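You operate a simulated robot arm through the tools that you are given. There is no shell and no other tool. Be economical: measure what you need, move in short steps, check, and stop when the job is done.

You run a simulated robot arm. Do the job below in one go: nothing can be reset, and whatever is moved stays where it is left.

TASK
Swap the white nozzle on the grey spot for the red sleeve.
Fine: bring the spot to the red pointer first; nozzle on the teal mat; turn the blue spot back to the pointer. Set down upright: white nozzle.
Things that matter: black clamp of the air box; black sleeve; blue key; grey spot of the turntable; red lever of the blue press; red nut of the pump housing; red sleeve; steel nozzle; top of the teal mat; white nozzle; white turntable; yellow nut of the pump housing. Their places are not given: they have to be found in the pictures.

It is judged by the outcome, as a careful person would: the job done as asked, and still so three seconds after it is handed in. It fails if anything else is knocked over, pushed out of place, dropped, spilled or broken.

THE ROBOT
A 7-joint arm with a two-finger parallel gripper, fixed in place. Base frame: the origin is at the foot of the arm, x ahead of it, y to its left, z up; the work surface is at about z = 0.82. Lengths are in m, angles in rad, forces in N, time in s.
With the tool pointing down near the work surface it reaches from about 0.3 to 0.7 m from the base axis. Its first joint turns from -1.152 to 1.152 rad. Payload 1.57 kg.
The tool frame sits at the grasp point between the pads (the TCP): z along the fingers, y along the line on which they close. The tips reach 0.03 m beyond it. The gripper opens to 0.11 m. The fingers are 0.024 m wide and 0.012 m thick; the gripper's body (0.048 by 0.112 m) begins 0.078 m behind the TCP.
Orientation is that of the tool frame in the base frame, as a unit quaternion [w, x, y, z]. With the fingers straight down and closing along the base's y, the tool's x points along the base's -x, its y along +y and its z along -z.

THE INTERFACE
- The arm moves only by the tool jog_arm. Its argument "plan" is a list of rows, each an object (a shift or turn left out is 0, a gripper value left out holds the last) with "delta_rot": the turn, a rotation vector about the tool's x, y, z in rad, a list of three; "travel": the shift along the tool's x, y, z in mm, a list of three; "claw": the opening, from 0 (shut) to 1 (fully open). In form: [{"delta_rot": [rx, ry, rz], "travel": [tx, ty, tz], "claw": claw}, ...]. A call has 1 to 20 rows; each row is the pose to reach, as a shift and turn from the pose commanded when the call began, along the tool's axes at that moment. A row lasts 0.2 s, in which the tool goes at most 0.05 m and 0.15 rad; a call with a longer step from one row to the next is refused whole, and so is a gripper value outside its range. A pose out of reach is approached as far as the arm can. The call stops where the force on the tool passes 40 N (or 10 N more than at its start, if that is more) or the arm is blocked; 0.2 s more then pass. Each finger travels about 0.108 m/s and halts on what it meets, pressing with about 26 N; the grip force reading is that of the motor and also rises with nothing between the fingers. The clock runs only during rows and for 0.2 s after the last one: add rows that repeat a pose to give the fingers time. The reply holds the time, the measured pose of the TCP, the force on the tool along the base axes, the opening and the grip force, in the units named above and with some noise, with the torque about the TCP (base axes, N m) and any sound that the robot's microphone picked up.
- Cameras (640 x 400 px; columns grow to the right, rows downward): "scene" is fixed at [0.1618, -0.4114, 1.3904]; the picture's right is [0.51, -0.86, 0.00], its down [-0.64, -0.38, -0.67] and it looks along [0.58, 0.34, -0.74] (base axes); focal length 327 px, centre (320, 200). "wrist" rides on the gripper at [0.07, 0.016, -0.141] in the tool frame; the picture's right is [-0.23, 0.97, 0.00], its down [-0.85, -0.20, -0.48] and it looks along [-0.47, -0.11, 0.88] (tool axes); focal length 222 px, centre (320, 200).
- get_image(camera): a new picture of that camera. The clock stands still meanwhile.
- point_at(camera, pixels): for up to 12 pixels [column, row] of the newest picture of that camera ("zoom" is the newest enlarged one), the place [x, y, z] in the base frame of the surface seen there, good to about 0.003 m, but the place of the scene camera against the robot may be out by one fixed shift of up to 0.025 m in any direction. The clock stands still meanwhile.
- close_up(camera, box): a new picture of the part [left, top, right, bottom] of that camera's present view, enlarged. The clock stands still meanwhile.
- hand_in(): hands the job in; it is judged then, once.

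Go step by step. Measure first, check grasps and placings, and put right what went wrong. The budget is 80 turns and 46 pictures, counting those below and the enlarged ones. Unless the task says otherwise, let go and move clear before handing in, and close with one line.

The tools are called after "Request:" as name(argument=value, ...) on one line, values as JSON. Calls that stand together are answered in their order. jog_arm: Moves the arm, as the interface text tells. Its arguments: {"type":"object","properties":{"plan":{"type":"array"}},"required":["plan"]} The other tools are called the same way: get_image (camera) takes a picture; point_at (camera, pixels) gives the place of the surface under pixels of a picture; close_up (camera, box) takes an enlarged picture of a part of a camera's view; hand_in () hands the job in.

At the start:

```text
time: 0.0
ee_pos: [0.418, -0.1968, 1.1413]
tool_rot: [0.0, 0.0, 1.0, 0.001]
force: [1.2, 0.7, 0.7]
moment: [0.01, 0.0, 0.01]
finger_gap: 0.1101
finger_force: 0.0
```

scene: 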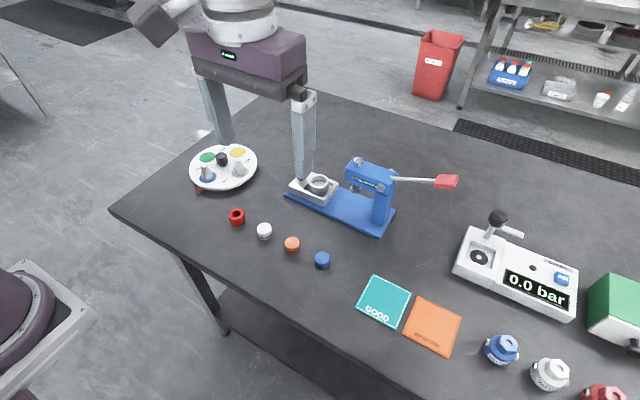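
wrist: 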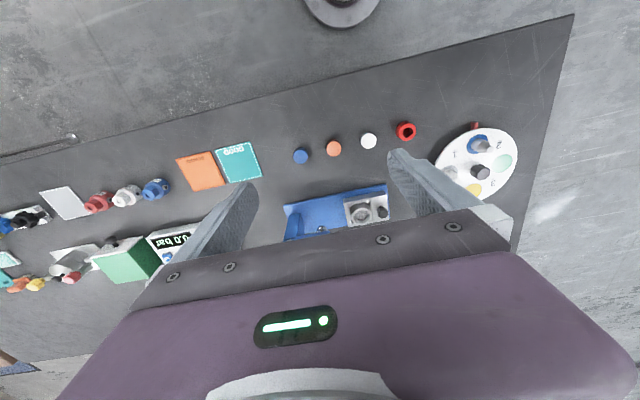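

The turntable is at scene (223,167) and the row of sleeves runs from (237,217) to (322,260). I'll enlarge both areas.

Request:
close_up(camera="scene", box=[170, 130, 282, 200])

Request:
close_up(camera="wrist", box=[380, 100, 540, 200])

Request:
close_up(camera="scene", box=[180, 150, 468, 330])

```text
5.71 times, centred on (226, 165) of scene
```

zoom: 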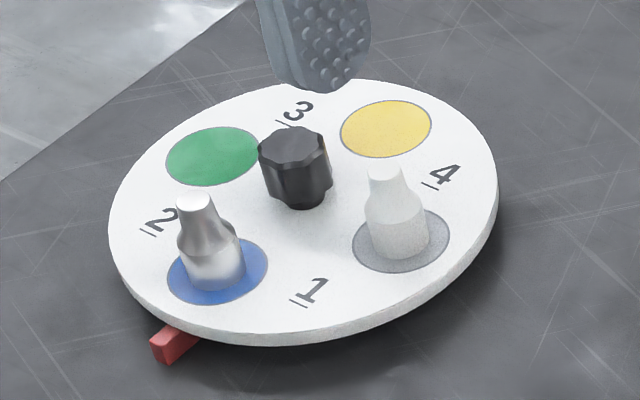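

```text
4.00 times, centred on (460, 150) of wrist
```

zoom: 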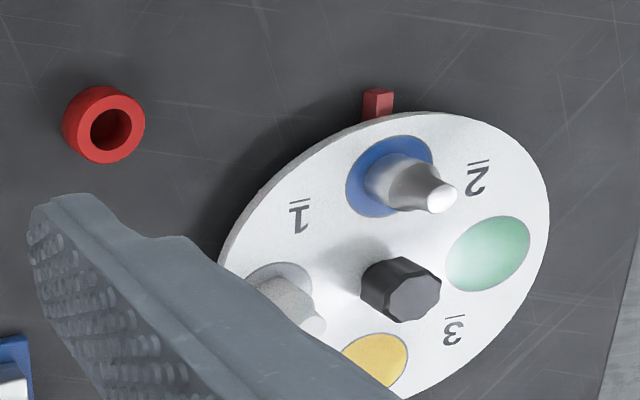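

```text
2.22 times, centred on (324, 240) of scene
```

zoom: 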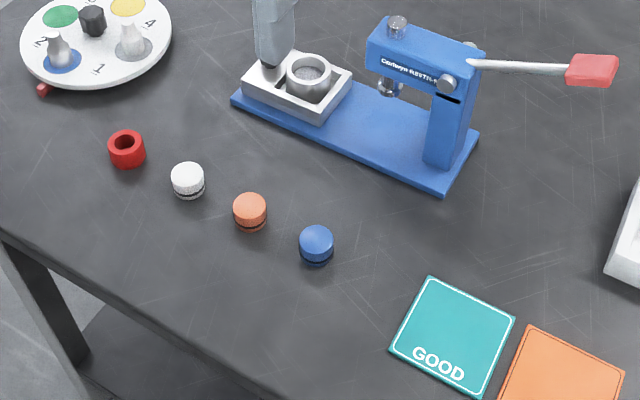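

Blue sits at the pointer with the steel nozzle on it, and the white nozzle stands on grey, about 90° away. I'll measure the places in both cameras.

Request:
point_at(camera="wrist", pixels=[[483, 172], [474, 125], [470, 148], [502, 163], [405, 131], [398, 128], [240, 161], [232, 160], [516, 150], [436, 165], [368, 141], [490, 149]])

Request:
point_at(camera="scene", pixels=[[221, 156], [198, 190], [208, 158], [238, 153], [236, 217], [237, 211], [237, 160], [240, 172], [384, 300], [265, 228], [204, 166], [207, 181]])

```text
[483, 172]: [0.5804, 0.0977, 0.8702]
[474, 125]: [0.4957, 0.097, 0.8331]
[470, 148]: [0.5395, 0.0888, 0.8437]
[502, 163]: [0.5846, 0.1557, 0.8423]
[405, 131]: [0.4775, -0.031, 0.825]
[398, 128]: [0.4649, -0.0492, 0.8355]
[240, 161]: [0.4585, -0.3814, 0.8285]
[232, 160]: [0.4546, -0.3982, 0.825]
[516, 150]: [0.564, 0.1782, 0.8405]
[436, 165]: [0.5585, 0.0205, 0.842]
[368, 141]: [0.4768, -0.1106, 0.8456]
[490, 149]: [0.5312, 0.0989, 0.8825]
```

```text
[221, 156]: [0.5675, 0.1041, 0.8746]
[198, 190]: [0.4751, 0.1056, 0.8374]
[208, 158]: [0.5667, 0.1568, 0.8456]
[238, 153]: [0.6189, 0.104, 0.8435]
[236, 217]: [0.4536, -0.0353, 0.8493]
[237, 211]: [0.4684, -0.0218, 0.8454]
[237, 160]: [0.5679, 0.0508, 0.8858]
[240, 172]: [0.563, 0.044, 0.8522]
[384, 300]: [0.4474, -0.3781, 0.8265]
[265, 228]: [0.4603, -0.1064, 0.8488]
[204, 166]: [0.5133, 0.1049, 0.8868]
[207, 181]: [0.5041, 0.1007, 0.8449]
```

Scene is offset from wrist by about (-0.016, +0.006, +0.004). The turntable centre is near (0.58, 0.098), the knob top z is 0.870 and the disc z is 0.842. I'll move above the knob, staying high.

Request:
jog_arm(plan=[{"travel": [-20, 37, 0], "claw": 0.5}, {"travel": [-41, 74, 0]}, {"travel": [-61, 111, 0]}, {"travel": [-81, 148, 0]}, {"travel": [-101, 185, 0]}, {"travel": [-122, 222, 0]}, {"travel": [-142, 259, 0]}, {"travel": [-162, 295, 0]}, {"travel": [-162, 295, 40]}, {"travel": [-162, 295, 80]}, {"travel": [-162, 295, 100]}, {"travel": [-162, 295, 100]}])

Request:
get_image(camera="wrist")

```text
time: 2.6
ee_pos: [0.5819, 0.0994, 1.0401]
tool_rot: [0.0, 0.0, 1.0, 0.0]
force: [0.0, -0.5, -1.1]
moment: [-0.02, -0.02, 0.04]
finger_gap: 0.0551
finger_force: 0.2
```

```text
40 pictures are left
```

wrist: 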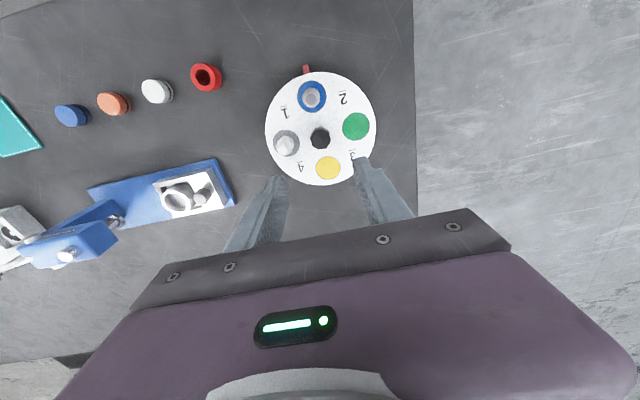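

Request:
close_up(camera="wrist", box=[240, 50, 400, 150])

Request:
close_up(camera="wrist", box=[256, 90, 384, 190])

Request:
point_at(camera="wrist", pixels=[[320, 139], [312, 95], [286, 143], [280, 151], [356, 127], [327, 168], [305, 70], [205, 77], [197, 72], [205, 66], [218, 78], [267, 116]])

```text
4.00 times, centred on (320, 100) of wrist
```

zoom: 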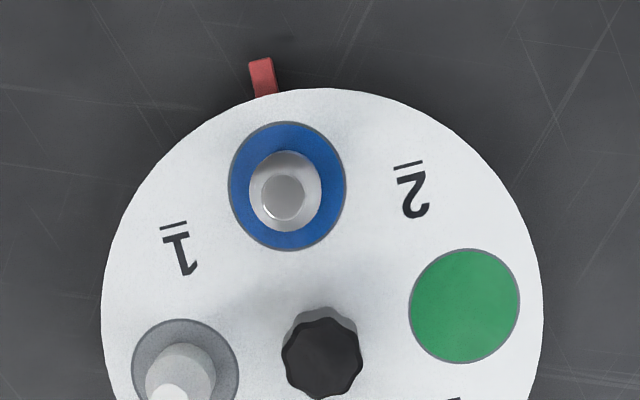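

```text
4.00 times, centred on (320, 140) of wrist
```

zoom: 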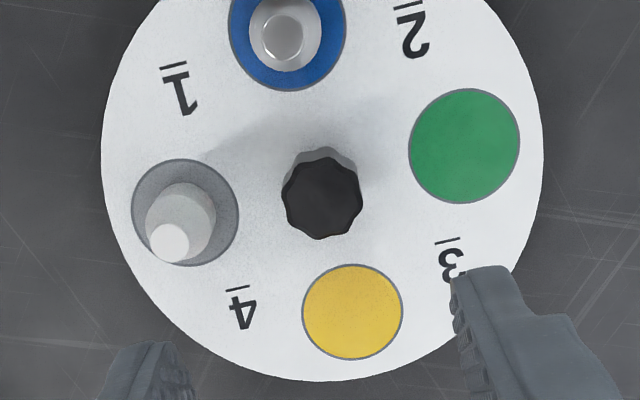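

```text
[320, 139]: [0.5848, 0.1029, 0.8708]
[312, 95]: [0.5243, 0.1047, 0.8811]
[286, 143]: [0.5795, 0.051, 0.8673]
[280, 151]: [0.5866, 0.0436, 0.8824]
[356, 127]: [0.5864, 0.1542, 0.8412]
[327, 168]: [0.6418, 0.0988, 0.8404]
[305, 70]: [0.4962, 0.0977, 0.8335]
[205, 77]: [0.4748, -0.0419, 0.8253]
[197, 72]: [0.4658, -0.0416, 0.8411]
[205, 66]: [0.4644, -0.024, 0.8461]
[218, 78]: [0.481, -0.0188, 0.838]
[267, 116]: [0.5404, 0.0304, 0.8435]
```

The knob axis is near (0.585, 0.103). I'll zoom in for the knob's lobes and measure the spot edges.

Request:
close_up(camera="wrist", box=[296, 124, 344, 154])

Request:
point_at(camera="wrist", pixels=[[298.5, 96], [325.5, 97], [343, 127], [369, 126], [356, 113], [356, 140], [327, 157], [328, 179], [332, 73], [376, 126], [266, 126], [325, 185]])

```text
13.33 times, centred on (320, 139) of wrist
```

zoom: 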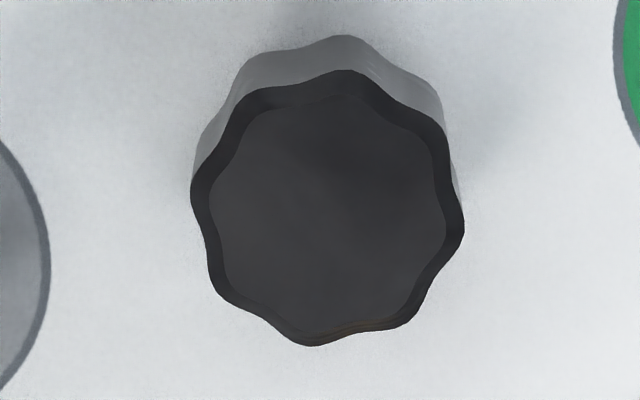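

```text
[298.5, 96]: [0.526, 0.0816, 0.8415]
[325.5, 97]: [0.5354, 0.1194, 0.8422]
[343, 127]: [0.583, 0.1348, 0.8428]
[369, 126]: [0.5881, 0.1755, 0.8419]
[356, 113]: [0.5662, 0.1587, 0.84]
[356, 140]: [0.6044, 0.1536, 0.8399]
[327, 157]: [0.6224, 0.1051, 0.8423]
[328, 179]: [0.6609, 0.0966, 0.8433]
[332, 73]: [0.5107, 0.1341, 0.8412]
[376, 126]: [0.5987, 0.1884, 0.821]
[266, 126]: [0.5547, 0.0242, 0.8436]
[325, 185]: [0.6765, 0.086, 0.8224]
```

Blue's centre is (0.531, 0.1005), green's (0.5855, 0.155) and yellow's (0.6415, 0.101), so the axis is at about (0.586, 0.101). The knob's lobes suit a grip at yaw 45° between the spots. I'll turn -45° about tool z and descend around the knob, fingers open.

Request:
jog_arm(plan=[{"travel": [-4, 2, 0], "delta_rot": [0, 0, -0.14], "claw": 0.47}, {"travel": [-4, 2, 20], "delta_rot": [0, 0, -0.28]}, {"travel": [-4, 2, 40], "delta_rot": [0, 0, -0.42]}, {"travel": [-4, 2, 60], "delta_rot": [0, 0, -0.56]}, {"travel": [-4, 2, 80], "delta_rot": [0, 0, -0.7]}, {"travel": [-4, 2, 95], "delta_rot": [0, 0, -0.785]}, {"travel": [-4, 2, 115], "delta_rot": [0, 0, -0.785]}, {"travel": [-4, 2, 115], "delta_rot": [0, 0, -0.785]}])

Request:
get_image(camera="wrist")

```text
time: 4.4
ee_pos: [0.5845, 0.1005, 0.9258]
tool_rot: [0.0, -0.382, 0.924, -0.001]
force: [0.3, -0.2, -0.5]
moment: [-0.04, 0.02, -0.04]
finger_gap: 0.0518
finger_force: 0.1
```

```text
36 pictures are left
```

wrist: 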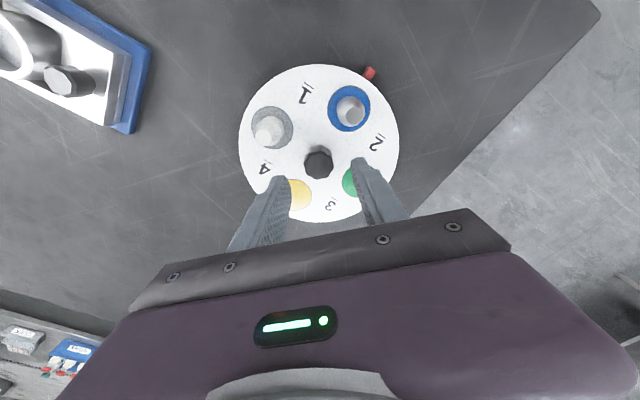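

The knob at (318,161) is between the fingers. I'll descend 46 mm and close.

Request:
jog_arm(plan=[{"travel": [0, 0, 25]}, {"travel": [0, 0, 46]}, {"travel": [0, 0, 46]}, {"travel": [0, 0, 46], "claw": 0.3}, {"travel": [0, 0, 46], "claw": 0.15}, {"travel": [0, 0, 46], "claw": 0.15}])

```text
time: 5.8
ee_pos: [0.5859, 0.1005, 0.8783]
tool_rot: [0.001, -0.381, 0.925, -0.001]
force: [11.1, -9.5, -9.8]
moment: [0.23, -0.69, 0.02]
finger_gap: 0.0276
finger_force: 38.2
```

The knob is gripped (gap 27.6 mm), with a side force of about 14 N along the closing line. I'll ease 1.5 mm that way and look at the force.

Request:
jog_arm(plan=[{"travel": [0, -1.5, 0]}, {"travel": [0, -1.5, 0]}])

```text
time: 6.4
ee_pos: [0.5849, 0.1003, 0.8788]
tool_rot: [0.0, -0.382, 0.924, 0.0]
force: [7.9, -4.2, -11.0]
moment: [0.11, -0.38, -0.01]
finger_gap: 0.0277
finger_force: 38.1
```

The force is dropping; easing further, and 1 mm down.

Request:
jog_arm(plan=[{"travel": [0, -1.7, 1.5]}, {"travel": [0, -1.7, 1.5]}])

```text
time: 7.0
ee_pos: [0.586, 0.1002, 0.8786]
tool_rot: [0.0, -0.382, 0.924, 0.001]
force: [-8.6, 4.6, 23.0]
moment: [-0.62, 0.88, 0.02]
finger_gap: 0.0277
finger_force: 38.4
```

That overshot slightly (z force +23), so I'll back off 1 mm up and 0.8 mm sideways.

Request:
jog_arm(plan=[{"travel": [0, 0.7, -1.0]}, {"travel": [0, 0.7, -1.0]}])

```text
time: 7.6
ee_pos: [0.5844, 0.1007, 0.878]
tool_rot: [0.001, -0.383, 0.924, 0.0]
force: [-4.9, 5.6, 3.9]
moment: [0.38, -0.27, 0.01]
finger_gap: 0.0276
finger_force: 38.3
```

Forces are small now. I'll turn +90° about tool z (clockwise from above), first half.

Request:
jog_arm(plan=[{"delta_rot": [0, 0, 0.1]}, {"delta_rot": [0, 0, 0.2]}, {"delta_rot": [0, 0, 0.3]}, {"delta_rot": [0, 0, 0.4]}, {"delta_rot": [0, 0, 0.5]}, {"delta_rot": [0, 0, 0.6]}, {"delta_rot": [0, 0, 0.7]}, {"delta_rot": [0, 0, 0.785]}])

Request:
get_image(camera="wrist")

```text
time: 9.4
ee_pos: [0.5863, 0.0992, 0.88]
tool_rot: [0.0, 0.0, 1.0, 0.0]
force: [-2.8, 4.9, -1.8]
moment: [-0.2, -0.04, 0.49]
finger_gap: 0.0277
finger_force: 38.0
```

```text
35 pictures are left
```

wrist: 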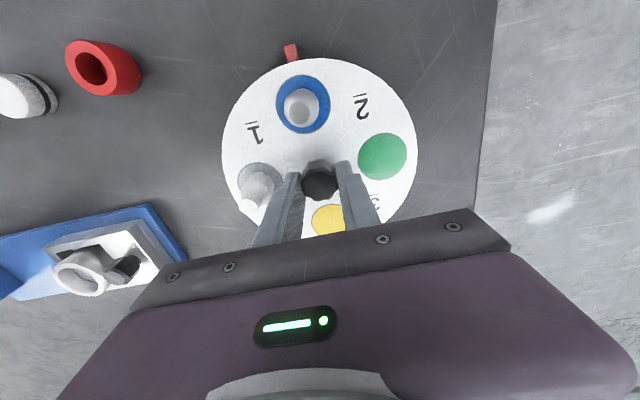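

The tool turned, but the disc seems to have stayed: blue (303,104) is still by the pointer (291,52). Torque reads 0.49 N m. I'll look closer.

Request:
close_up(camera="wrist", box=[216, 40, 424, 240])

Request:
close_up(camera="scene", box=[170, 130, 282, 200])

```text
2.00 times, centred on (320, 140) of wrist
```

zoom: 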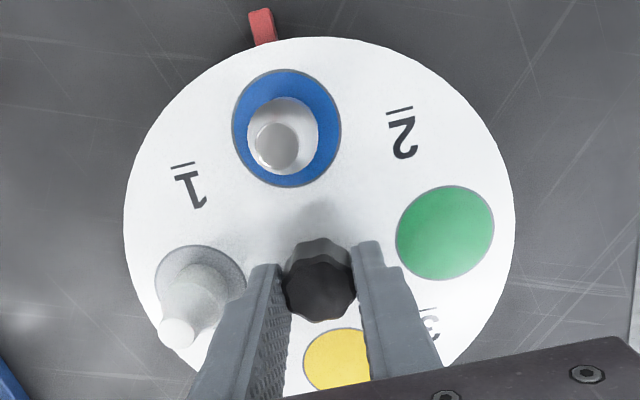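

```text
5.71 times, centred on (226, 165) of scene
```

zoom: 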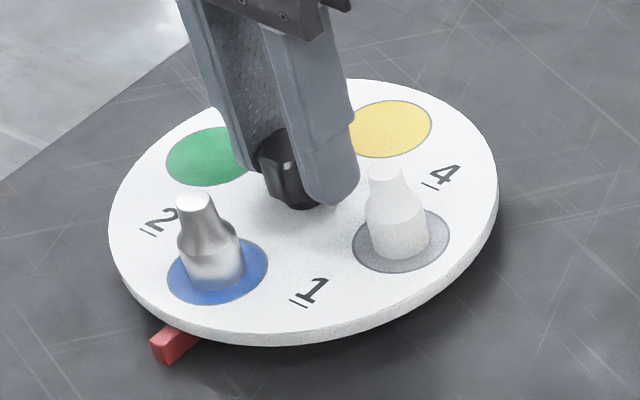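

The disc has not moved; the fingers slipped round the lobed knob. I'll try a small turn the other way, in case it only turns one way.

Request:
jog_arm(plan=[{"delta_rot": [0, 0, -0.1]}, {"delta_rot": [0, 0, -0.2]}, {"delta_rot": [0, 0, -0.3]}, {"delta_rot": [0, 0, -0.3]}])

Request:
get_image(camera="wrist")

```text
time: 10.4
ee_pos: [0.5857, 0.0997, 0.8793]
tool_rot: [0.0, -0.15, 0.989, 0.0]
force: [-2.6, 8.0, 5.3]
moment: [-0.08, -0.22, 0.05]
finger_gap: 0.0275
finger_force: 37.8
```

```text
32 pictures are left
```

wrist: 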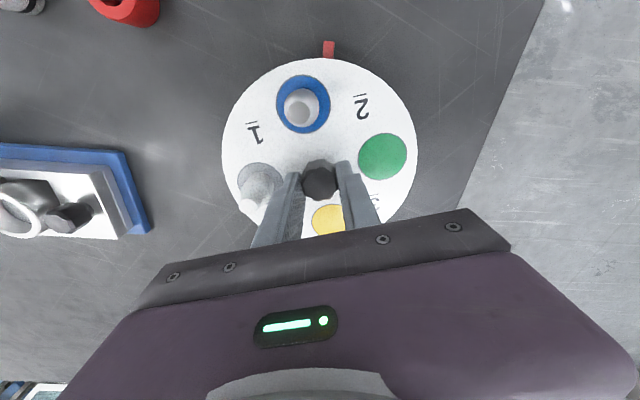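

That way it turns freely: the disc followed the fingers and the pointer is now at (329,48). So it is one-way, and I'll bring grey round by turning on in this sense, 270° in all. Continuing to yaw 90°.

Request:
jog_arm(plan=[{"delta_rot": [0, 0, -0.12]}, {"delta_rot": [0, 0, -0.24]}, {"delta_rot": [0, 0, -0.36]}, {"delta_rot": [0, 0, -0.48]}, {"delta_rot": [0, 0, -0.6]}, {"delta_rot": [0, 0, -0.72]}, {"delta_rot": [0, 0, -0.84]}, {"delta_rot": [0, 0, -0.96]}, {"delta_rot": [0, 0, -1.08]}, {"delta_rot": [0, 0, -1.2]}, {"delta_rot": [0, 0, -1.27]}, {"delta_rot": [0, 0, -1.27]}])

Request:
get_image(camera="wrist")

```text
time: 13.0
ee_pos: [0.5849, 0.1004, 0.88]
tool_rot: [-0.001, 0.708, -0.706, -0.001]
force: [-15.9, 24.0, 18.3]
moment: [0.26, 0.12, -0.01]
finger_gap: 0.0274
finger_force: 37.9
```

```text
31 pictures are left
```

wrist: 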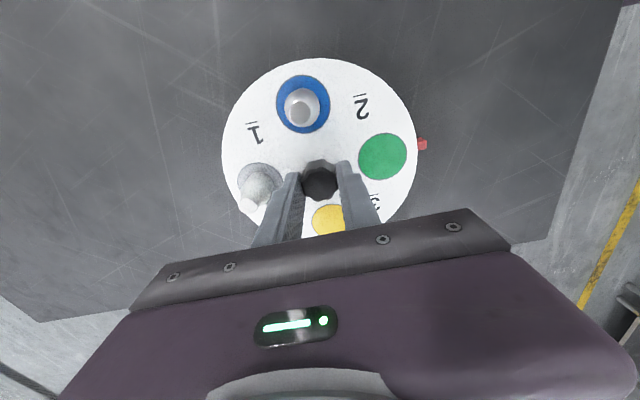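

Green is now exactly at the pointer (422,143). I'll release, rise 50 mm and wind the wrist back 180° for a new grip.

Request:
jog_arm(plan=[{"claw": 0.35}, {"claw": 0.45}, {"claw": 0.45}, {"travel": [0, 0, -25]}, {"travel": [0, 0, -50]}, {"travel": [0, 0, -50], "delta_rot": [0, 0, 0.145]}, {"travel": [0, 0, -50], "delta_rot": [0, 0, 0.29]}, {"travel": [0, 0, -50], "delta_rot": [0, 0, 0.435]}, {"travel": [0, 0, -50], "delta_rot": [0, 0, 0.58]}, {"travel": [0, 0, -50], "delta_rot": [0, 0, 0.725]}, {"travel": [0, 0, -50], "delta_rot": [0, 0, 0.87]}, {"travel": [0, 0, -50], "delta_rot": [0, 0, 1.015]}, {"travel": [0, 0, -50], "delta_rot": [0, 0, 1.16]}, {"travel": [0, 0, -50], "delta_rot": [0, 0, 1.305]}, {"travel": [0, 0, -50], "delta_rot": [0, 0, 1.45]}, {"travel": [0, 0, -50], "delta_rot": [0, 0, 1.571]}, {"travel": [0, 0, -50], "delta_rot": [0, 0, 1.571]}])

Request:
jog_arm(plan=[{"delta_rot": [0, 0, 0.145]}, {"delta_rot": [0, 0, 0.29]}, {"delta_rot": [0, 0, 0.435]}, {"delta_rot": [0, 0, 0.58]}, {"delta_rot": [0, 0, 0.725]}, {"delta_rot": [0, 0, 0.87]}, {"delta_rot": [0, 0, 1.015]}, {"delta_rot": [0, 0, 1.16]}, {"delta_rot": [0, 0, 1.305]}, {"delta_rot": [0, 0, 1.45]}, {"delta_rot": [0, 0, 1.571]}, {"delta_rot": [0, 0, 1.571]}])

Request:
get_image(camera="wrist")

```text
time: 16.6
ee_pos: [0.586, 0.0994, 0.9286]
tool_rot: [-0.001, 0.002, 1.0, 0.001]
force: [-0.3, -0.2, 0.0]
moment: [0.01, -0.02, -0.03]
finger_gap: 0.0495
finger_force: 0.0
```

```text
time: 19.2
ee_pos: [0.585, 0.1004, 0.9287]
tool_rot: [-0.001, 0.708, 0.706, 0.0]
force: [-0.1, 0.9, 0.4]
moment: [-0.05, 0.02, 0.0]
finger_gap: 0.0498
finger_force: 0.0
```

```text
30 pictures are left
```

wrist: 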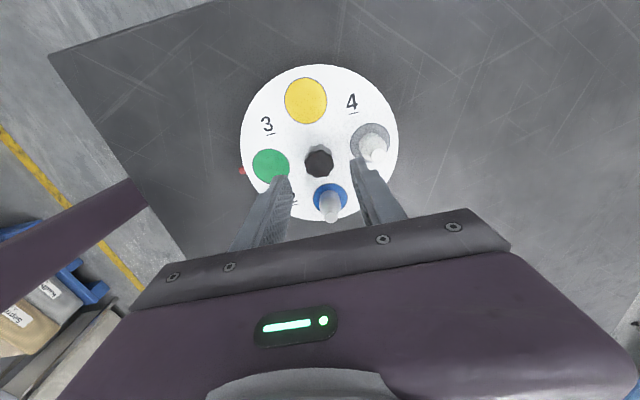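

The grip direction lies along x with the white nozzle (372,148) beyond the right finger. I'll narrow to 42 mm, descend and grip.

Request:
jog_arm(plan=[{"claw": 0.38}, {"travel": [0, 0, 25]}, {"travel": [0, 0, 48]}, {"travel": [0, 0, 48]}, {"travel": [0, 0, 48], "claw": 0.15}, {"travel": [0, 0, 48], "claw": 0.15}, {"travel": [0, 0, 48], "claw": 0.15}])

```text
time: 20.8
ee_pos: [0.5845, 0.1001, 0.8808]
tool_rot: [-0.001, 0.708, 0.707, -0.001]
force: [-18.4, -0.6, 0.5]
moment: [0.11, 0.03, 0.0]
finger_gap: 0.0279
finger_force: 38.2
```

Side force is -18 N along x; I'll ease 2.2 mm that way and then start the turn.

Request:
jog_arm(plan=[{"travel": [0, -2.2, 0]}, {"travel": [0, -2.2, 0], "delta_rot": [0, 0, -0.12]}, {"travel": [0, -2.2, 0], "delta_rot": [0, 0, -0.24]}, {"travel": [0, -2.2, 0], "delta_rot": [0, 0, -0.36]}, {"travel": [0, -2.2, 0], "delta_rot": [0, 0, -0.48]}, {"travel": [0, -2.2, 0], "delta_rot": [0, 0, -0.6]}, {"travel": [0, -2.2, 0], "delta_rot": [0, 0, -0.72]}, {"travel": [0, -2.2, 0], "delta_rot": [0, 0, -0.84]}, {"travel": [0, -2.2, 0], "delta_rot": [0, 0, -0.96]}, {"travel": [0, -2.2, 0], "delta_rot": [0, 0, -1.08]}, {"travel": [0, -2.2, 0], "delta_rot": [0, 0, -1.2]}, {"travel": [0, -2.2, 0], "delta_rot": [0, 0, -1.32]}, {"travel": [0, -2.2, 0], "delta_rot": [0, 0, -1.44]}, {"travel": [0, -2.2, 0], "delta_rot": [0, 0, -1.571]}, {"travel": [0, -2.2, 0], "delta_rot": [0, 0, -1.571]}])

```text
time: 24.0
ee_pos: [0.5847, 0.0992, 0.8808]
tool_rot: [0.0, -0.001, 1.0, 0.0]
force: [18.2, 0.8, -23.6]
moment: [0.49, -0.54, 0.03]
finger_gap: 0.0277
finger_force: 38.3
```

The disc seems to be following. I'll re-centre 2 mm in +x and 0.7 mm down, then turn the second quarter.

Request:
jog_arm(plan=[{"travel": [-2, 0, 0.8]}, {"travel": [-2, 0, 0.8], "delta_rot": [0, 0, -0.12]}, {"travel": [-2, 0, 0.8], "delta_rot": [0, 0, -0.24]}, {"travel": [-2, 0, 0.8], "delta_rot": [0, 0, -0.36]}, {"travel": [-2, 0, 0.8], "delta_rot": [0, 0, -0.48]}, {"travel": [-2, 0, 0.8], "delta_rot": [0, 0, -0.6]}, {"travel": [-2, 0, 0.8], "delta_rot": [0, 0, -0.72]}, {"travel": [-2, 0, 0.8], "delta_rot": [0, 0, -0.84]}, {"travel": [-2, 0, 0.8], "delta_rot": [0, 0, -0.96]}, {"travel": [-2, 0, 0.8], "delta_rot": [0, 0, -1.08]}, {"travel": [-2, 0, 0.8], "delta_rot": [0, 0, -1.2]}, {"travel": [-2, 0, 0.8], "delta_rot": [0, 0, -1.32]}, {"travel": [-2, 0, 0.8], "delta_rot": [0, 0, -1.44]}, {"travel": [-2, 0, 0.8], "delta_rot": [0, 0, -1.571]}, {"travel": [-2, 0, 0.8], "delta_rot": [0, 0, -1.571]}])

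Request:
get_image(camera="wrist")

```text
time: 27.2
ee_pos: [0.5853, 0.0988, 0.8812]
tool_rot: [0.0, 0.707, -0.707, 0.001]
force: [-17.7, -4.6, 26.6]
moment: [0.3, 0.9, -0.08]
finger_gap: 0.0278
finger_force: 38.2
```

```text
29 pictures are left
```

wrist: 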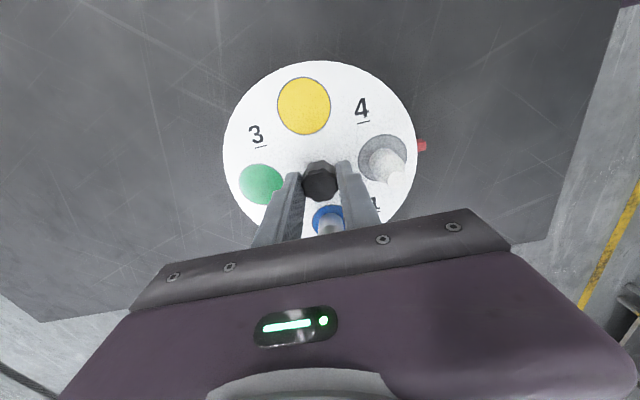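

Grey with the white nozzle is now at the pointer (422,146). I'll release, rise and check the alignment.

Request:
jog_arm(plan=[{"claw": 0.35}, {"claw": 0.4}, {"claw": 0.4}, {"travel": [0, 0, -40]}, {"travel": [0, 0, -80]}, {"travel": [0, 0, -120]}, {"travel": [0, 0, -160]}, {"travel": [0, 0, -160], "delta_rot": [0, 0, 0.145]}, {"travel": [0, 0, -160], "delta_rot": [0, 0, 0.29]}, {"travel": [0, 0, -160], "delta_rot": [0, 0, 0.435]}, {"travel": [0, 0, -160], "delta_rot": [0, 0, 0.58]}, {"travel": [0, 0, -160], "delta_rot": [0, 0, 0.725]}, {"travel": [0, 0, -160], "delta_rot": [0, 0, 0.87]}, {"travel": [0, 0, -160], "delta_rot": [0, 0, 1.015]}, {"travel": [0, 0, -160], "delta_rot": [0, 0, 1.16]}, {"travel": [0, 0, -160], "delta_rot": [0, 0, 1.305]}, {"travel": [0, 0, -160], "delta_rot": [0, 0, 1.45]}, {"travel": [0, 0, -160], "delta_rot": [0, 0, 1.571]}, {"travel": [0, 0, -160], "delta_rot": [0, 0, 1.571]}])

Request:
get_image(camera="wrist")

Request:
close_up(camera="wrist", box=[240, 50, 400, 150])

```text
time: 31.2
ee_pos: [0.5864, 0.0996, 1.0392]
tool_rot: [-0.001, 0.002, 1.0, -0.001]
force: [-0.7, -0.2, -1.2]
moment: [0.01, 0.0, -0.02]
finger_gap: 0.044
finger_force: 0.2
```

```text
28 pictures are left
```

wrist: 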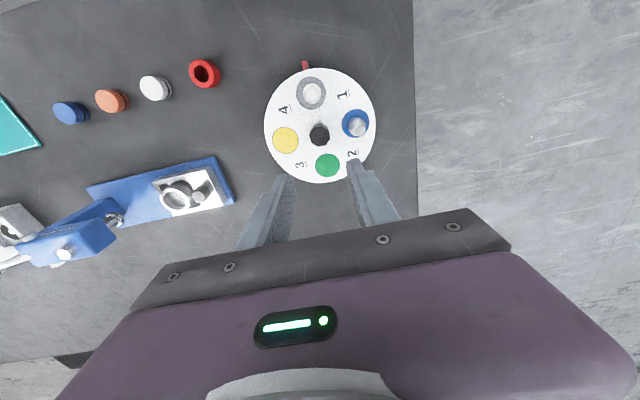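

```text
4.00 times, centred on (320, 100) of wrist
```

zoom: 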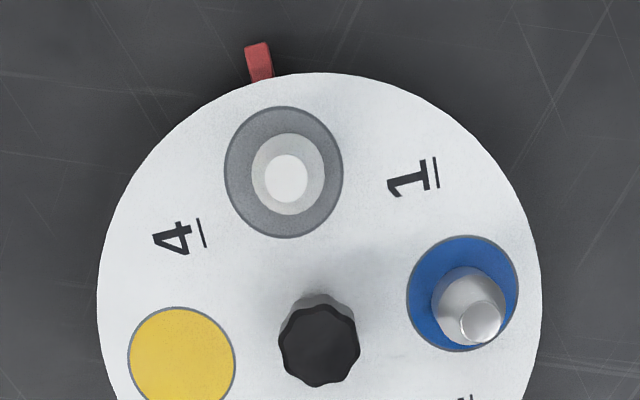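

Grey (284,172) now sits where blue did relative to pointer and knob, so the alignment is right. I'll measure the white nozzle, the spot edges, the red sleeve and the mat.

Request:
point_at(camera="wrist", pixels=[[311.5, 94.5], [296.5, 93], [325, 93], [311, 77.5], [311, 108.5], [204, 63], [191, 73], [219, 76], [205, 86], [209, 66], [319.5, 135.5], [303, 93]])

Request:
close_up(camera="wrist", box=[164, 50, 244, 100])

Request:
close_up(camera="scene", box=[170, 130, 282, 200])

```text
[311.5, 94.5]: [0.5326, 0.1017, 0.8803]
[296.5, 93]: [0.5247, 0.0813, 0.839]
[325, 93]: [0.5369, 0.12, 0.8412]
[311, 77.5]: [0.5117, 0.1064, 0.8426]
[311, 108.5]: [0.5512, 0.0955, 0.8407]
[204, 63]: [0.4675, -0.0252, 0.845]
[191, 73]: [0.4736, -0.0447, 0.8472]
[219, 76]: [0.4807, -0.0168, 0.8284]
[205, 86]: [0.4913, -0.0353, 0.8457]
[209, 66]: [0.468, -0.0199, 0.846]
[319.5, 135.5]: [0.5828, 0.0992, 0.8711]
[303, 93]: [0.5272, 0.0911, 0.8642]
```

```text
8.00 times, centred on (204, 75) of wrist
```

zoom: 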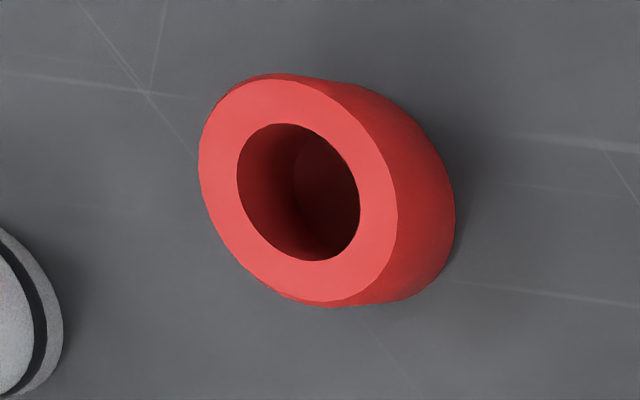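

```text
5.71 times, centred on (226, 165) of scene
```

zoom: 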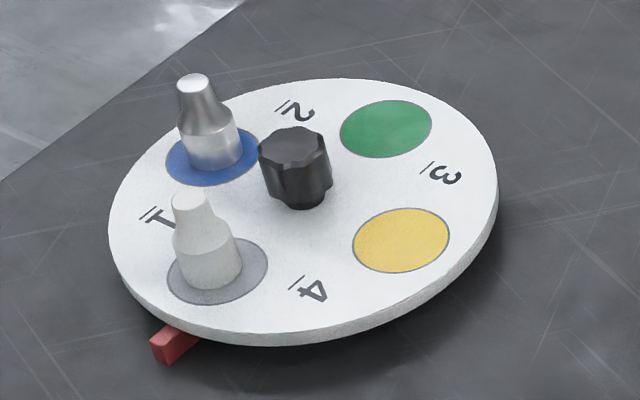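

White nozzle is centred at (0.532, 0.101), top z 0.880. I'll move over it, descend and grip, closing along y.

Request:
jog_arm(plan=[{"travel": [27, 1, 0], "claw": 0.5}, {"travel": [54, 1.4, 0]}, {"travel": [54, 1.4, 40]}, {"travel": [54, 1.4, 80]}, {"travel": [54, 1.4, 120]}, {"travel": [54, 1.4, 145]}, {"travel": [54, 1.4, 159]}, {"travel": [54, 1.4, 159]}])

Request:
get_image(camera="wrist")

```text
time: 33.0
ee_pos: [0.5314, 0.1014, 0.8799]
tool_rot: [0.0, 0.001, 1.0, -0.001]
force: [0.3, 0.6, -0.5]
moment: [0.0, 0.0, 0.01]
finger_gap: 0.0551
finger_force: 0.1
```

```text
24 pictures are left
```

wrist: 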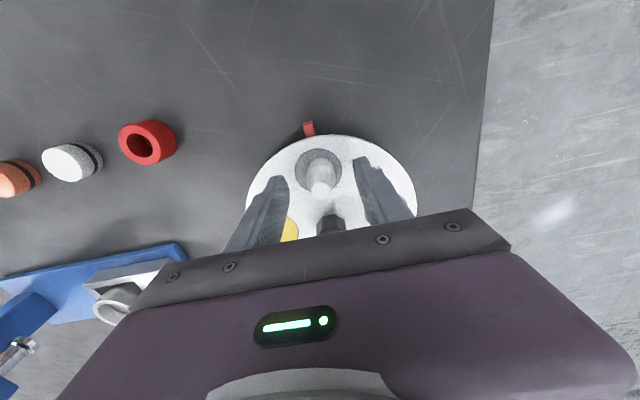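

The nozzle (320,180) is midway between the fingers. Closing.

Request:
jog_arm(plan=[{"claw": 0.35}, {"claw": 0.2}, {"claw": 0.1}, {"claw": 0.1}])

```text
time: 34.0
ee_pos: [0.5313, 0.1002, 0.8812]
tool_rot: [0.0, 0.001, 1.0, 0.0]
force: [-0.5, 0.2, -0.5]
moment: [-0.02, 0.03, 0.02]
finger_gap: 0.021
finger_force: 26.3
```

Gripped at 21 mm. I'll lift and carry it toward the teal mat along x≈0.44, clear of the press, stopping high to check the mat.

Request:
jog_arm(plan=[{"travel": [0, 0, -20]}, {"travel": [0, 0, -60]}, {"travel": [0, 0, -100]}, {"travel": [0, 0, -140]}, {"travel": [40, 0, -150]}, {"travel": [80, 0, -150]}, {"travel": [80, -45, -150]}, {"travel": [80, -90, -150]}, {"travel": [80, -135, -150]}, {"travel": [80, -180, -150]}, {"travel": [80, -225, -150]}, {"travel": [80, -270, -150]}, {"travel": [80, -315, -150]}, {"travel": [80, -360, -150]}, {"travel": [75, -405, -150]}, {"travel": [72, -450, -150]}, {"travel": [70, -482, -150]}, {"travel": [70, -482, -150]}])

Request:
get_image(camera="wrist")

```text
time: 37.8
ee_pos: [0.4608, -0.3805, 1.0301]
tool_rot: [0.0, 0.002, 1.0, 0.0]
force: [-0.5, 0.5, -0.7]
moment: [-0.01, 0.03, 0.0]
finger_gap: 0.0209
finger_force: 26.4
```

```text
23 pictures are left
```

wrist: 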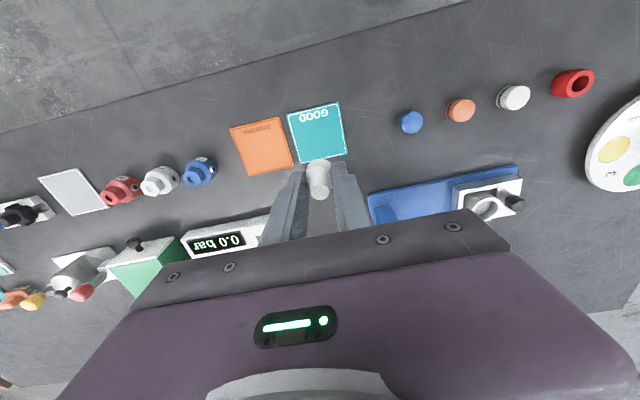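

The nozzle is held. I'll measure the mat's corners, (288,112), (340,103), (346,152) and (299,161), and check the nozzle's tilt.

Request:
point_at(camera="wrist", pixels=[[290, 114], [338, 105], [344, 151], [301, 159], [318, 132], [312, 145]])

Request:
close_up(camera="wrist", box=[272, 100, 368, 210])

```text
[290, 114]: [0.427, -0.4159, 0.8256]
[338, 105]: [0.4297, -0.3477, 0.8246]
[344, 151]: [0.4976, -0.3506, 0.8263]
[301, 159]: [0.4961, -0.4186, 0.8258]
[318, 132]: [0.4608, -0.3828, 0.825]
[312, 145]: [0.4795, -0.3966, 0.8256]
```

```text
3.64 times, centred on (320, 155) of wrist
```

zoom: 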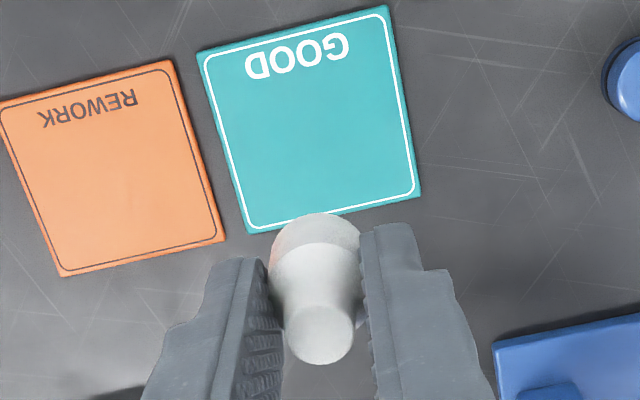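

Mat centre is (0.462, -0.383), top z 0.8255. The nozzle's base is about 39 mm below the TCP, so it should land at TCP z≈0.8645. Descending, slow at the end.

Request:
jog_arm(plan=[{"travel": [-1, -2.5, 40]}, {"travel": [-1, -2.5, 80]}, {"travel": [-1, -2.5, 120]}, {"travel": [-1, -2.5, 150]}, {"travel": [-1, -2.5, 160]}, {"travel": [-1, -2.5, 162]}, {"travel": [-1, -2.5, 164]}, {"travel": [-1, -2.5, 164]}])

```text
time: 39.6
ee_pos: [0.4619, -0.3845, 0.8679]
tool_rot: [0.0, 0.001, 1.0, 0.001]
force: [0.2, -0.7, -1.1]
moment: [0.01, 0.02, -0.02]
finger_gap: 0.0208
finger_force: 26.0
```

No contact yet; lowering in 1 mm steps.

Request:
jog_arm(plan=[{"travel": [0, 0, 1]}, {"travel": [0, 0, 1]}])

Request:
jog_arm(plan=[{"travel": [0, 0, 1]}, {"travel": [0, 0, 1]}])

```text
time: 40.2
ee_pos: [0.462, -0.3842, 0.8666]
tool_rot: [0.0, 0.001, 1.0, 0.0]
force: [-0.1, 0.0, 0.2]
moment: [0.04, -0.02, 0.01]
finger_gap: 0.0207
finger_force: 25.6
```

```text
time: 40.8
ee_pos: [0.461, -0.3828, 0.8661]
tool_rot: [0.001, 0.001, 1.0, -0.001]
force: [-0.2, 0.0, -0.3]
moment: [0.01, 0.01, 0.0]
finger_gap: 0.0206
finger_force: 26.2
```

Request:
jog_arm(plan=[{"travel": [0, 0, 1]}, {"travel": [0, 0, 1]}])

Request:
jog_arm(plan=[{"travel": [0, 0, 0.7]}, {"travel": [0, 0, 0.7]}])

```text
time: 41.4
ee_pos: [0.4617, -0.3838, 0.8654]
tool_rot: [-0.001, 0.001, 1.0, 0.0]
force: [-1.1, 1.3, 8.1]
moment: [-0.05, 0.08, 0.0]
finger_gap: 0.021
finger_force: 26.3
```

```text
time: 42.0
ee_pos: [0.4613, -0.3829, 0.8644]
tool_rot: [0.0, 0.001, 1.0, -0.001]
force: [-1.1, -0.6, 11.8]
moment: [-0.06, 0.05, -0.02]
finger_gap: 0.0208
finger_force: 26.4
```

Contact (12 N up): it is seated on the mat. I'll open the fingers, rise and look.

Request:
jog_arm(plan=[{"travel": [0, 0, -0.5], "claw": 0.28}, {"travel": [0, 0, -0.5], "claw": 0.4}, {"travel": [0, 0, -0.5], "claw": 0.5}, {"travel": [0, 0, -0.5], "claw": 0.5}, {"travel": [0, 0, -30]}, {"travel": [0, 0, -75]}, {"travel": [0, 0, -120]}, {"travel": [0, 0, -160]}, {"travel": [0, 0, -160]}])

Request:
get_image(camera="wrist")

```text
time: 44.0
ee_pos: [0.4612, -0.3858, 1.0234]
tool_rot: [0.0, 0.0, 1.0, 0.0]
force: [0.4, -0.1, 0.2]
moment: [0.03, 0.0, 0.02]
finger_gap: 0.0551
finger_force: 0.1
```

```text
21 pictures are left
```

wrist: 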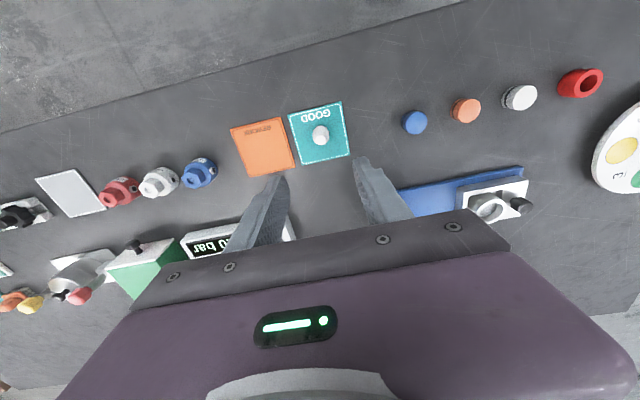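

The nozzle stands on the mat at (320,134). Now I'll move above the red sleeve.

Request:
jog_arm(plan=[{"travel": [0, 45, 0]}, {"travel": [0, 90, 0]}, {"travel": [0, 135, 0]}, {"travel": [0, 180, 0]}, {"travel": [0, 225, 0]}, {"travel": [0, 270, 0]}, {"travel": [-5, 315, 0]}, {"travel": [-18, 353, 0]}, {"travel": [-18, 353, 50]}, {"travel": [-18, 353, 80]}, {"travel": [-18, 353, 80]}])

Request:
get_image(camera="wrist")

Request:
close_up(camera="wrist", box=[272, 100, 368, 210])

```text
time: 46.4
ee_pos: [0.4805, -0.0297, 0.9435]
tool_rot: [0.0, 0.001, 1.0, 0.0]
force: [0.2, -0.4, -0.2]
moment: [-0.02, 0.02, -0.04]
finger_gap: 0.0552
finger_force: 0.0
```

```text
20 pictures are left
```

wrist: 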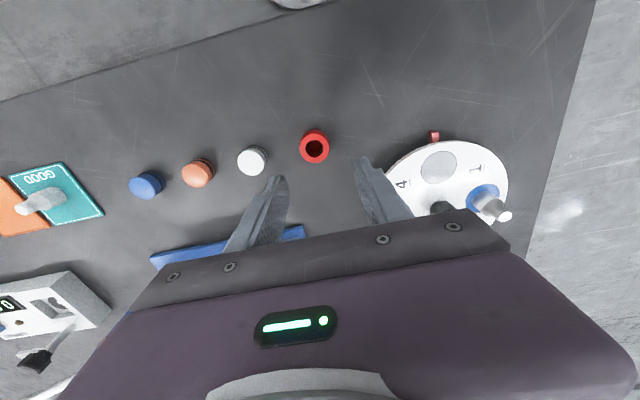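

```text
3.64 times, centred on (320, 155) of wrist
```

zoom: 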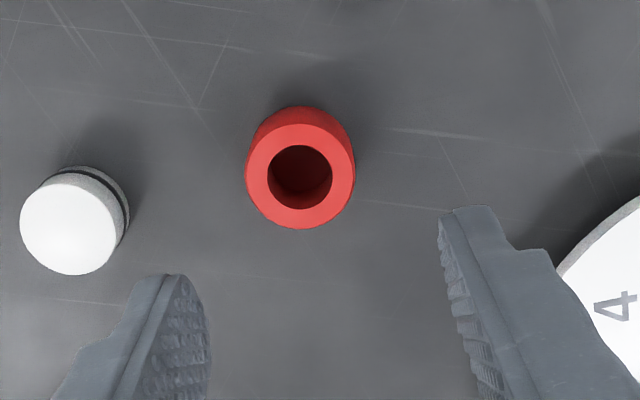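

Request:
point_at(camera="wrist", pixels=[[314.5, 135.5], [301, 150], [328, 149], [314.5, 160.5], [252, 160], [405, 181], [424, 167], [456, 166], [438, 151], [438, 183]])

```text
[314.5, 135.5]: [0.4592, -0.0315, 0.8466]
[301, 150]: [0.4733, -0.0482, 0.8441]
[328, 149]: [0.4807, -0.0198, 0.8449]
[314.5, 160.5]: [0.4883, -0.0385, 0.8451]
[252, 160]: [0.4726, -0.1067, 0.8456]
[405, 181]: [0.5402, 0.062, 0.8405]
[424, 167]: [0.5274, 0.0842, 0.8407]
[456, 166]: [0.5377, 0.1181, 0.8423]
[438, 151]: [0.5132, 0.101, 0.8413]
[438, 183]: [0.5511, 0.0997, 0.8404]
```

Red sleeve is centred at (0.4755, -0.0345), top z 0.845. Descending and gripping.

Request:
jog_arm(plan=[{"travel": [5, -4.5, 0]}, {"travel": [5, -4.5, 40]}, {"travel": [5, -4.5, 75]}, {"travel": [5, -4.5, 86]}, {"travel": [5, -4.5, 86]}, {"travel": [5, -4.5, 86], "claw": 0.35}, {"travel": [5, -4.5, 86], "claw": 0.2}, {"travel": [5, -4.5, 86], "claw": 0.15}, {"travel": [5, -4.5, 86], "claw": 0.15}])

```text
time: 48.4
ee_pos: [0.4753, -0.0335, 0.8574]
tool_rot: [0.001, 0.001, 1.0, 0.001]
force: [0.3, 0.1, 1.1]
moment: [0.01, 0.02, 0.01]
finger_gap: 0.0324
finger_force: 25.6
```

Gripped (32.4 mm). I'll lift, carry it to the grey spot centre (0.532, 0.101) and lower to just above the disc.

Request:
jog_arm(plan=[{"travel": [0, 0, -30]}, {"travel": [0, 0, -75]}, {"travel": [-20, 45, -80]}, {"travel": [-40, 90, -80]}, {"travel": [-56.7, 134.5, -80]}, {"travel": [-56.7, 134.5, -80]}, {"travel": [-56.7, 134.5, -50]}, {"travel": [-56.7, 134.5, -32]}, {"travel": [-56.7, 134.5, -26]}, {"travel": [-56.7, 134.5, -26]}])

Request:
get_image(camera="wrist")

```text
time: 50.6
ee_pos: [0.5323, 0.0998, 0.8831]
tool_rot: [0.0, 0.001, 1.0, 0.001]
force: [-0.1, -0.1, -0.8]
moment: [0.0, 0.0, 0.01]
finger_gap: 0.0322
finger_force: 25.9
```

```text
18 pictures are left
```

wrist: 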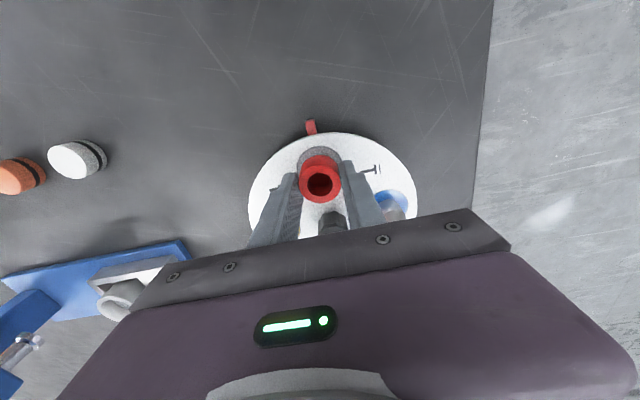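

Sleeve is over the grey spot (320,180). Lowering in small steps until contact.

Request:
jog_arm(plan=[{"travel": [0, 0.7, 1.5]}, {"travel": [0, 0.7, 2.5]}, {"travel": [0, 0.7, 2.5]}])

Request:
jog_arm(plan=[{"travel": [0, 0, 1]}, {"travel": [0, 0, 1]}])

```text
time: 51.4
ee_pos: [0.532, 0.1006, 0.8819]
tool_rot: [0.001, 0.0, 1.0, 0.0]
force: [0.4, 0.5, 0.6]
moment: [-0.04, 0.06, 0.04]
finger_gap: 0.0319
finger_force: 25.7
```

```text
time: 52.0
ee_pos: [0.5324, 0.1014, 0.8809]
tool_rot: [0.0, 0.001, 1.0, 0.001]
force: [0.7, 0.0, -0.3]
moment: [0.01, -0.01, -0.01]
finger_gap: 0.032
finger_force: 26.1
```

Request:
jog_arm(plan=[{"travel": [0, 0, 1]}, {"travel": [0, 0, 1]}])

Request:
jog_arm(plan=[{"travel": [0, 0, 0.7]}, {"travel": [0, 0, 0.7]}])

```text
time: 52.6
ee_pos: [0.5331, 0.1012, 0.8796]
tool_rot: [0.0, 0.001, 1.0, 0.0]
force: [0.1, 0.0, -0.2]
moment: [-0.03, -0.01, 0.03]
finger_gap: 0.0323
finger_force: 25.6
```

```text
time: 53.2
ee_pos: [0.5315, 0.1005, 0.8784]
tool_rot: [0.001, 0.001, 1.0, 0.0]
force: [-1.2, 1.4, 0.4]
moment: [0.01, 0.03, 0.02]
finger_gap: 0.032
finger_force: 26.3
```

Request:
jog_arm(plan=[{"travel": [0, 0, 0.7]}, {"travel": [0, 0, 0.7]}])

Request:
jog_arm(plan=[{"travel": [0, 0, 0.6]}, {"travel": [0, 0, 0.6]}])

```text
time: 53.8
ee_pos: [0.5322, 0.0996, 0.878]
tool_rot: [0.0, 0.001, 1.0, 0.0]
force: [0.4, -0.5, -0.3]
moment: [-0.05, 0.01, 0.02]
finger_gap: 0.0318
finger_force: 26.9
```

```text
time: 54.4
ee_pos: [0.5328, 0.1001, 0.8769]
tool_rot: [0.0, 0.001, 1.0, 0.0]
force: [-1.2, -0.3, 2.0]
moment: [-0.12, 0.04, -0.04]
finger_gap: 0.0322
finger_force: 25.5
```

Request:
jog_arm(plan=[{"travel": [0, 0, 0.6]}, {"travel": [0, 0, 0.6]}])

```text
time: 55.0
ee_pos: [0.5319, 0.1, 0.8769]
tool_rot: [0.001, 0.001, 1.0, -0.001]
force: [-1.6, 0.9, 16.9]
moment: [0.09, 0.08, 0.02]
finger_gap: 0.0322
finger_force: 25.9
```

Seated (17 N). I'll release, rise and look from above the knob.

Request:
jog_arm(plan=[{"travel": [0, 0, -0.4], "claw": 0.38}, {"travel": [0, 0, -0.4], "claw": 0.48}, {"travel": [0, 0, -0.4], "claw": 0.5}, {"travel": [0, 0, -0.4], "claw": 0.5}, {"travel": [0, 0, -40]}, {"travel": [0, 0, -80]}, {"travel": [0, 0, -120]}, {"travel": [0, 0, -160]}, {"travel": [-27, 0, -162]}, {"travel": [-53, 0, -162]}, {"travel": [-53, 0, -162]}])

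Request:
get_image(camera="wrist")

Request:
close_up(camera="wrist", box=[240, 50, 400, 150])

Request:
point_at(camera="wrist", pixels=[[320, 135]])

```text
time: 57.4
ee_pos: [0.5849, 0.1015, 1.0391]
tool_rot: [0.0, 0.002, 1.0, 0.0]
force: [0.3, 0.9, 0.0]
moment: [-0.01, 0.01, -0.01]
finger_gap: 0.0548
finger_force: 0.0
```

```text
17 pictures are left
```

wrist: 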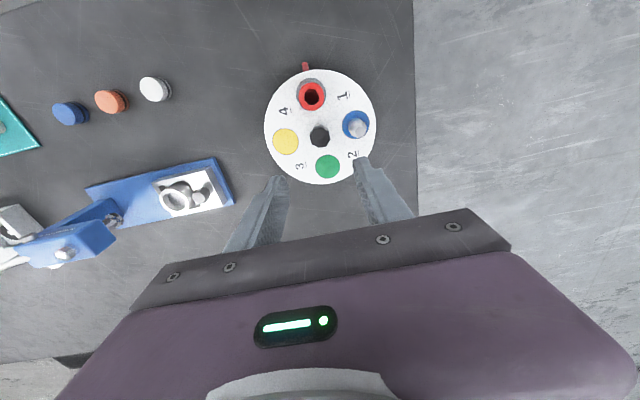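

```text
4.00 times, centred on (320, 100) of wrist
```

zoom: 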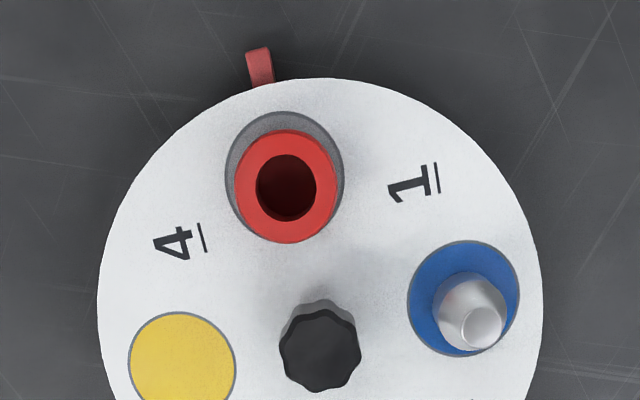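

```text
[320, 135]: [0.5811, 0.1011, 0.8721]
```

The red sleeve sits on grey with grey at the pointer. Now I'll grip the knob at yaw -45° for the last quarter turn.

Request:
jog_arm(plan=[{"delta_rot": [0, 0, 0.14], "claw": 0.4}, {"travel": [0, 0, 20], "delta_rot": [0, 0, 0.28]}, {"travel": [0, 0, 40], "delta_rot": [0, 0, 0.42]}, {"travel": [0, 0, 60], "delta_rot": [0, 0, 0.56]}, {"travel": [0, 0, 80], "delta_rot": [0, 0, 0.7]}, {"travel": [0, 0, 95], "delta_rot": [0, 0, 0.785]}, {"travel": [0, 0, 135], "delta_rot": [0, 0, 0.785]}, {"travel": [0, 0, 159], "delta_rot": [0, 0, 0.785]}, {"travel": [0, 0, 159], "delta_rot": [0, 0, 0.785]}, {"travel": [0, 0, 159], "delta_rot": [0, 0, 0.785], "claw": 0.15}, {"travel": [0, 0, 159], "delta_rot": [0, 0, 0.785], "claw": 0.15}, {"travel": [0, 0, 159], "delta_rot": [0, 0, 0.785], "claw": 0.15}])

```text
time: 60.0
ee_pos: [0.5861, 0.0995, 0.8806]
tool_rot: [0.0, 0.383, 0.924, 0.0]
force: [-7.3, -8.8, -4.0]
moment: [0.01, -0.26, -0.01]
finger_gap: 0.0278
finger_force: 37.9
```

Gripped with a small side force; I'll ease 1 mm and turn the 90°.

Request:
jog_arm(plan=[{"travel": [0, -1, 0]}, {"travel": [0, -1, 0], "delta_rot": [0, 0, -0.12]}, {"travel": [0, -1, 0], "delta_rot": [0, 0, -0.24]}, {"travel": [0, -1, 0], "delta_rot": [0, 0, -0.36]}, {"travel": [0, -1, 0], "delta_rot": [0, 0, -0.48]}, {"travel": [0, -1, 0], "delta_rot": [0, 0, -0.6]}, {"travel": [0, -1, 0], "delta_rot": [0, 0, -0.72]}, {"travel": [0, -1, 0], "delta_rot": [0, 0, -0.84]}, {"travel": [0, -1, 0], "delta_rot": [0, 0, -0.96]}, {"travel": [0, -1, 0], "delta_rot": [0, 0, -1.08]}, {"travel": [0, -1, 0], "delta_rot": [0, 0, -1.2]}, {"travel": [0, -1, 0], "delta_rot": [0, 0, -1.32]}, {"travel": [0, -1, 0], "delta_rot": [0, 0, -1.44]}, {"travel": [0, -1, 0], "delta_rot": [0, 0, -1.571]}, {"travel": [0, -1, 0], "delta_rot": [0, 0, -1.571]}])

Request:
get_image(camera="wrist")

```text
time: 63.2
ee_pos: [0.5863, 0.1011, 0.8798]
tool_rot: [-0.001, -0.383, 0.924, 0.0]
force: [-0.5, 1.6, -1.9]
moment: [0.65, 0.1, -0.25]
finger_gap: 0.0274
finger_force: 38.1
```

```text
15 pictures are left
```

wrist: 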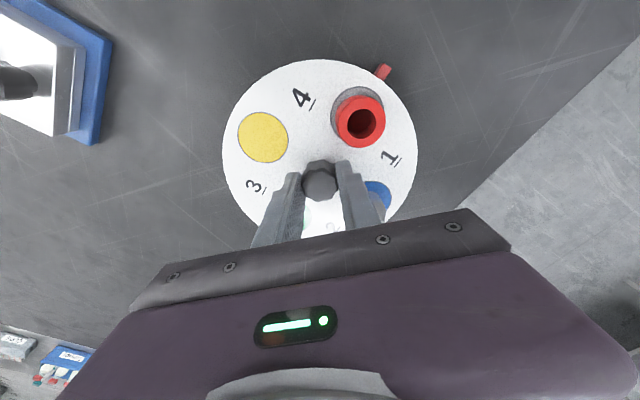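

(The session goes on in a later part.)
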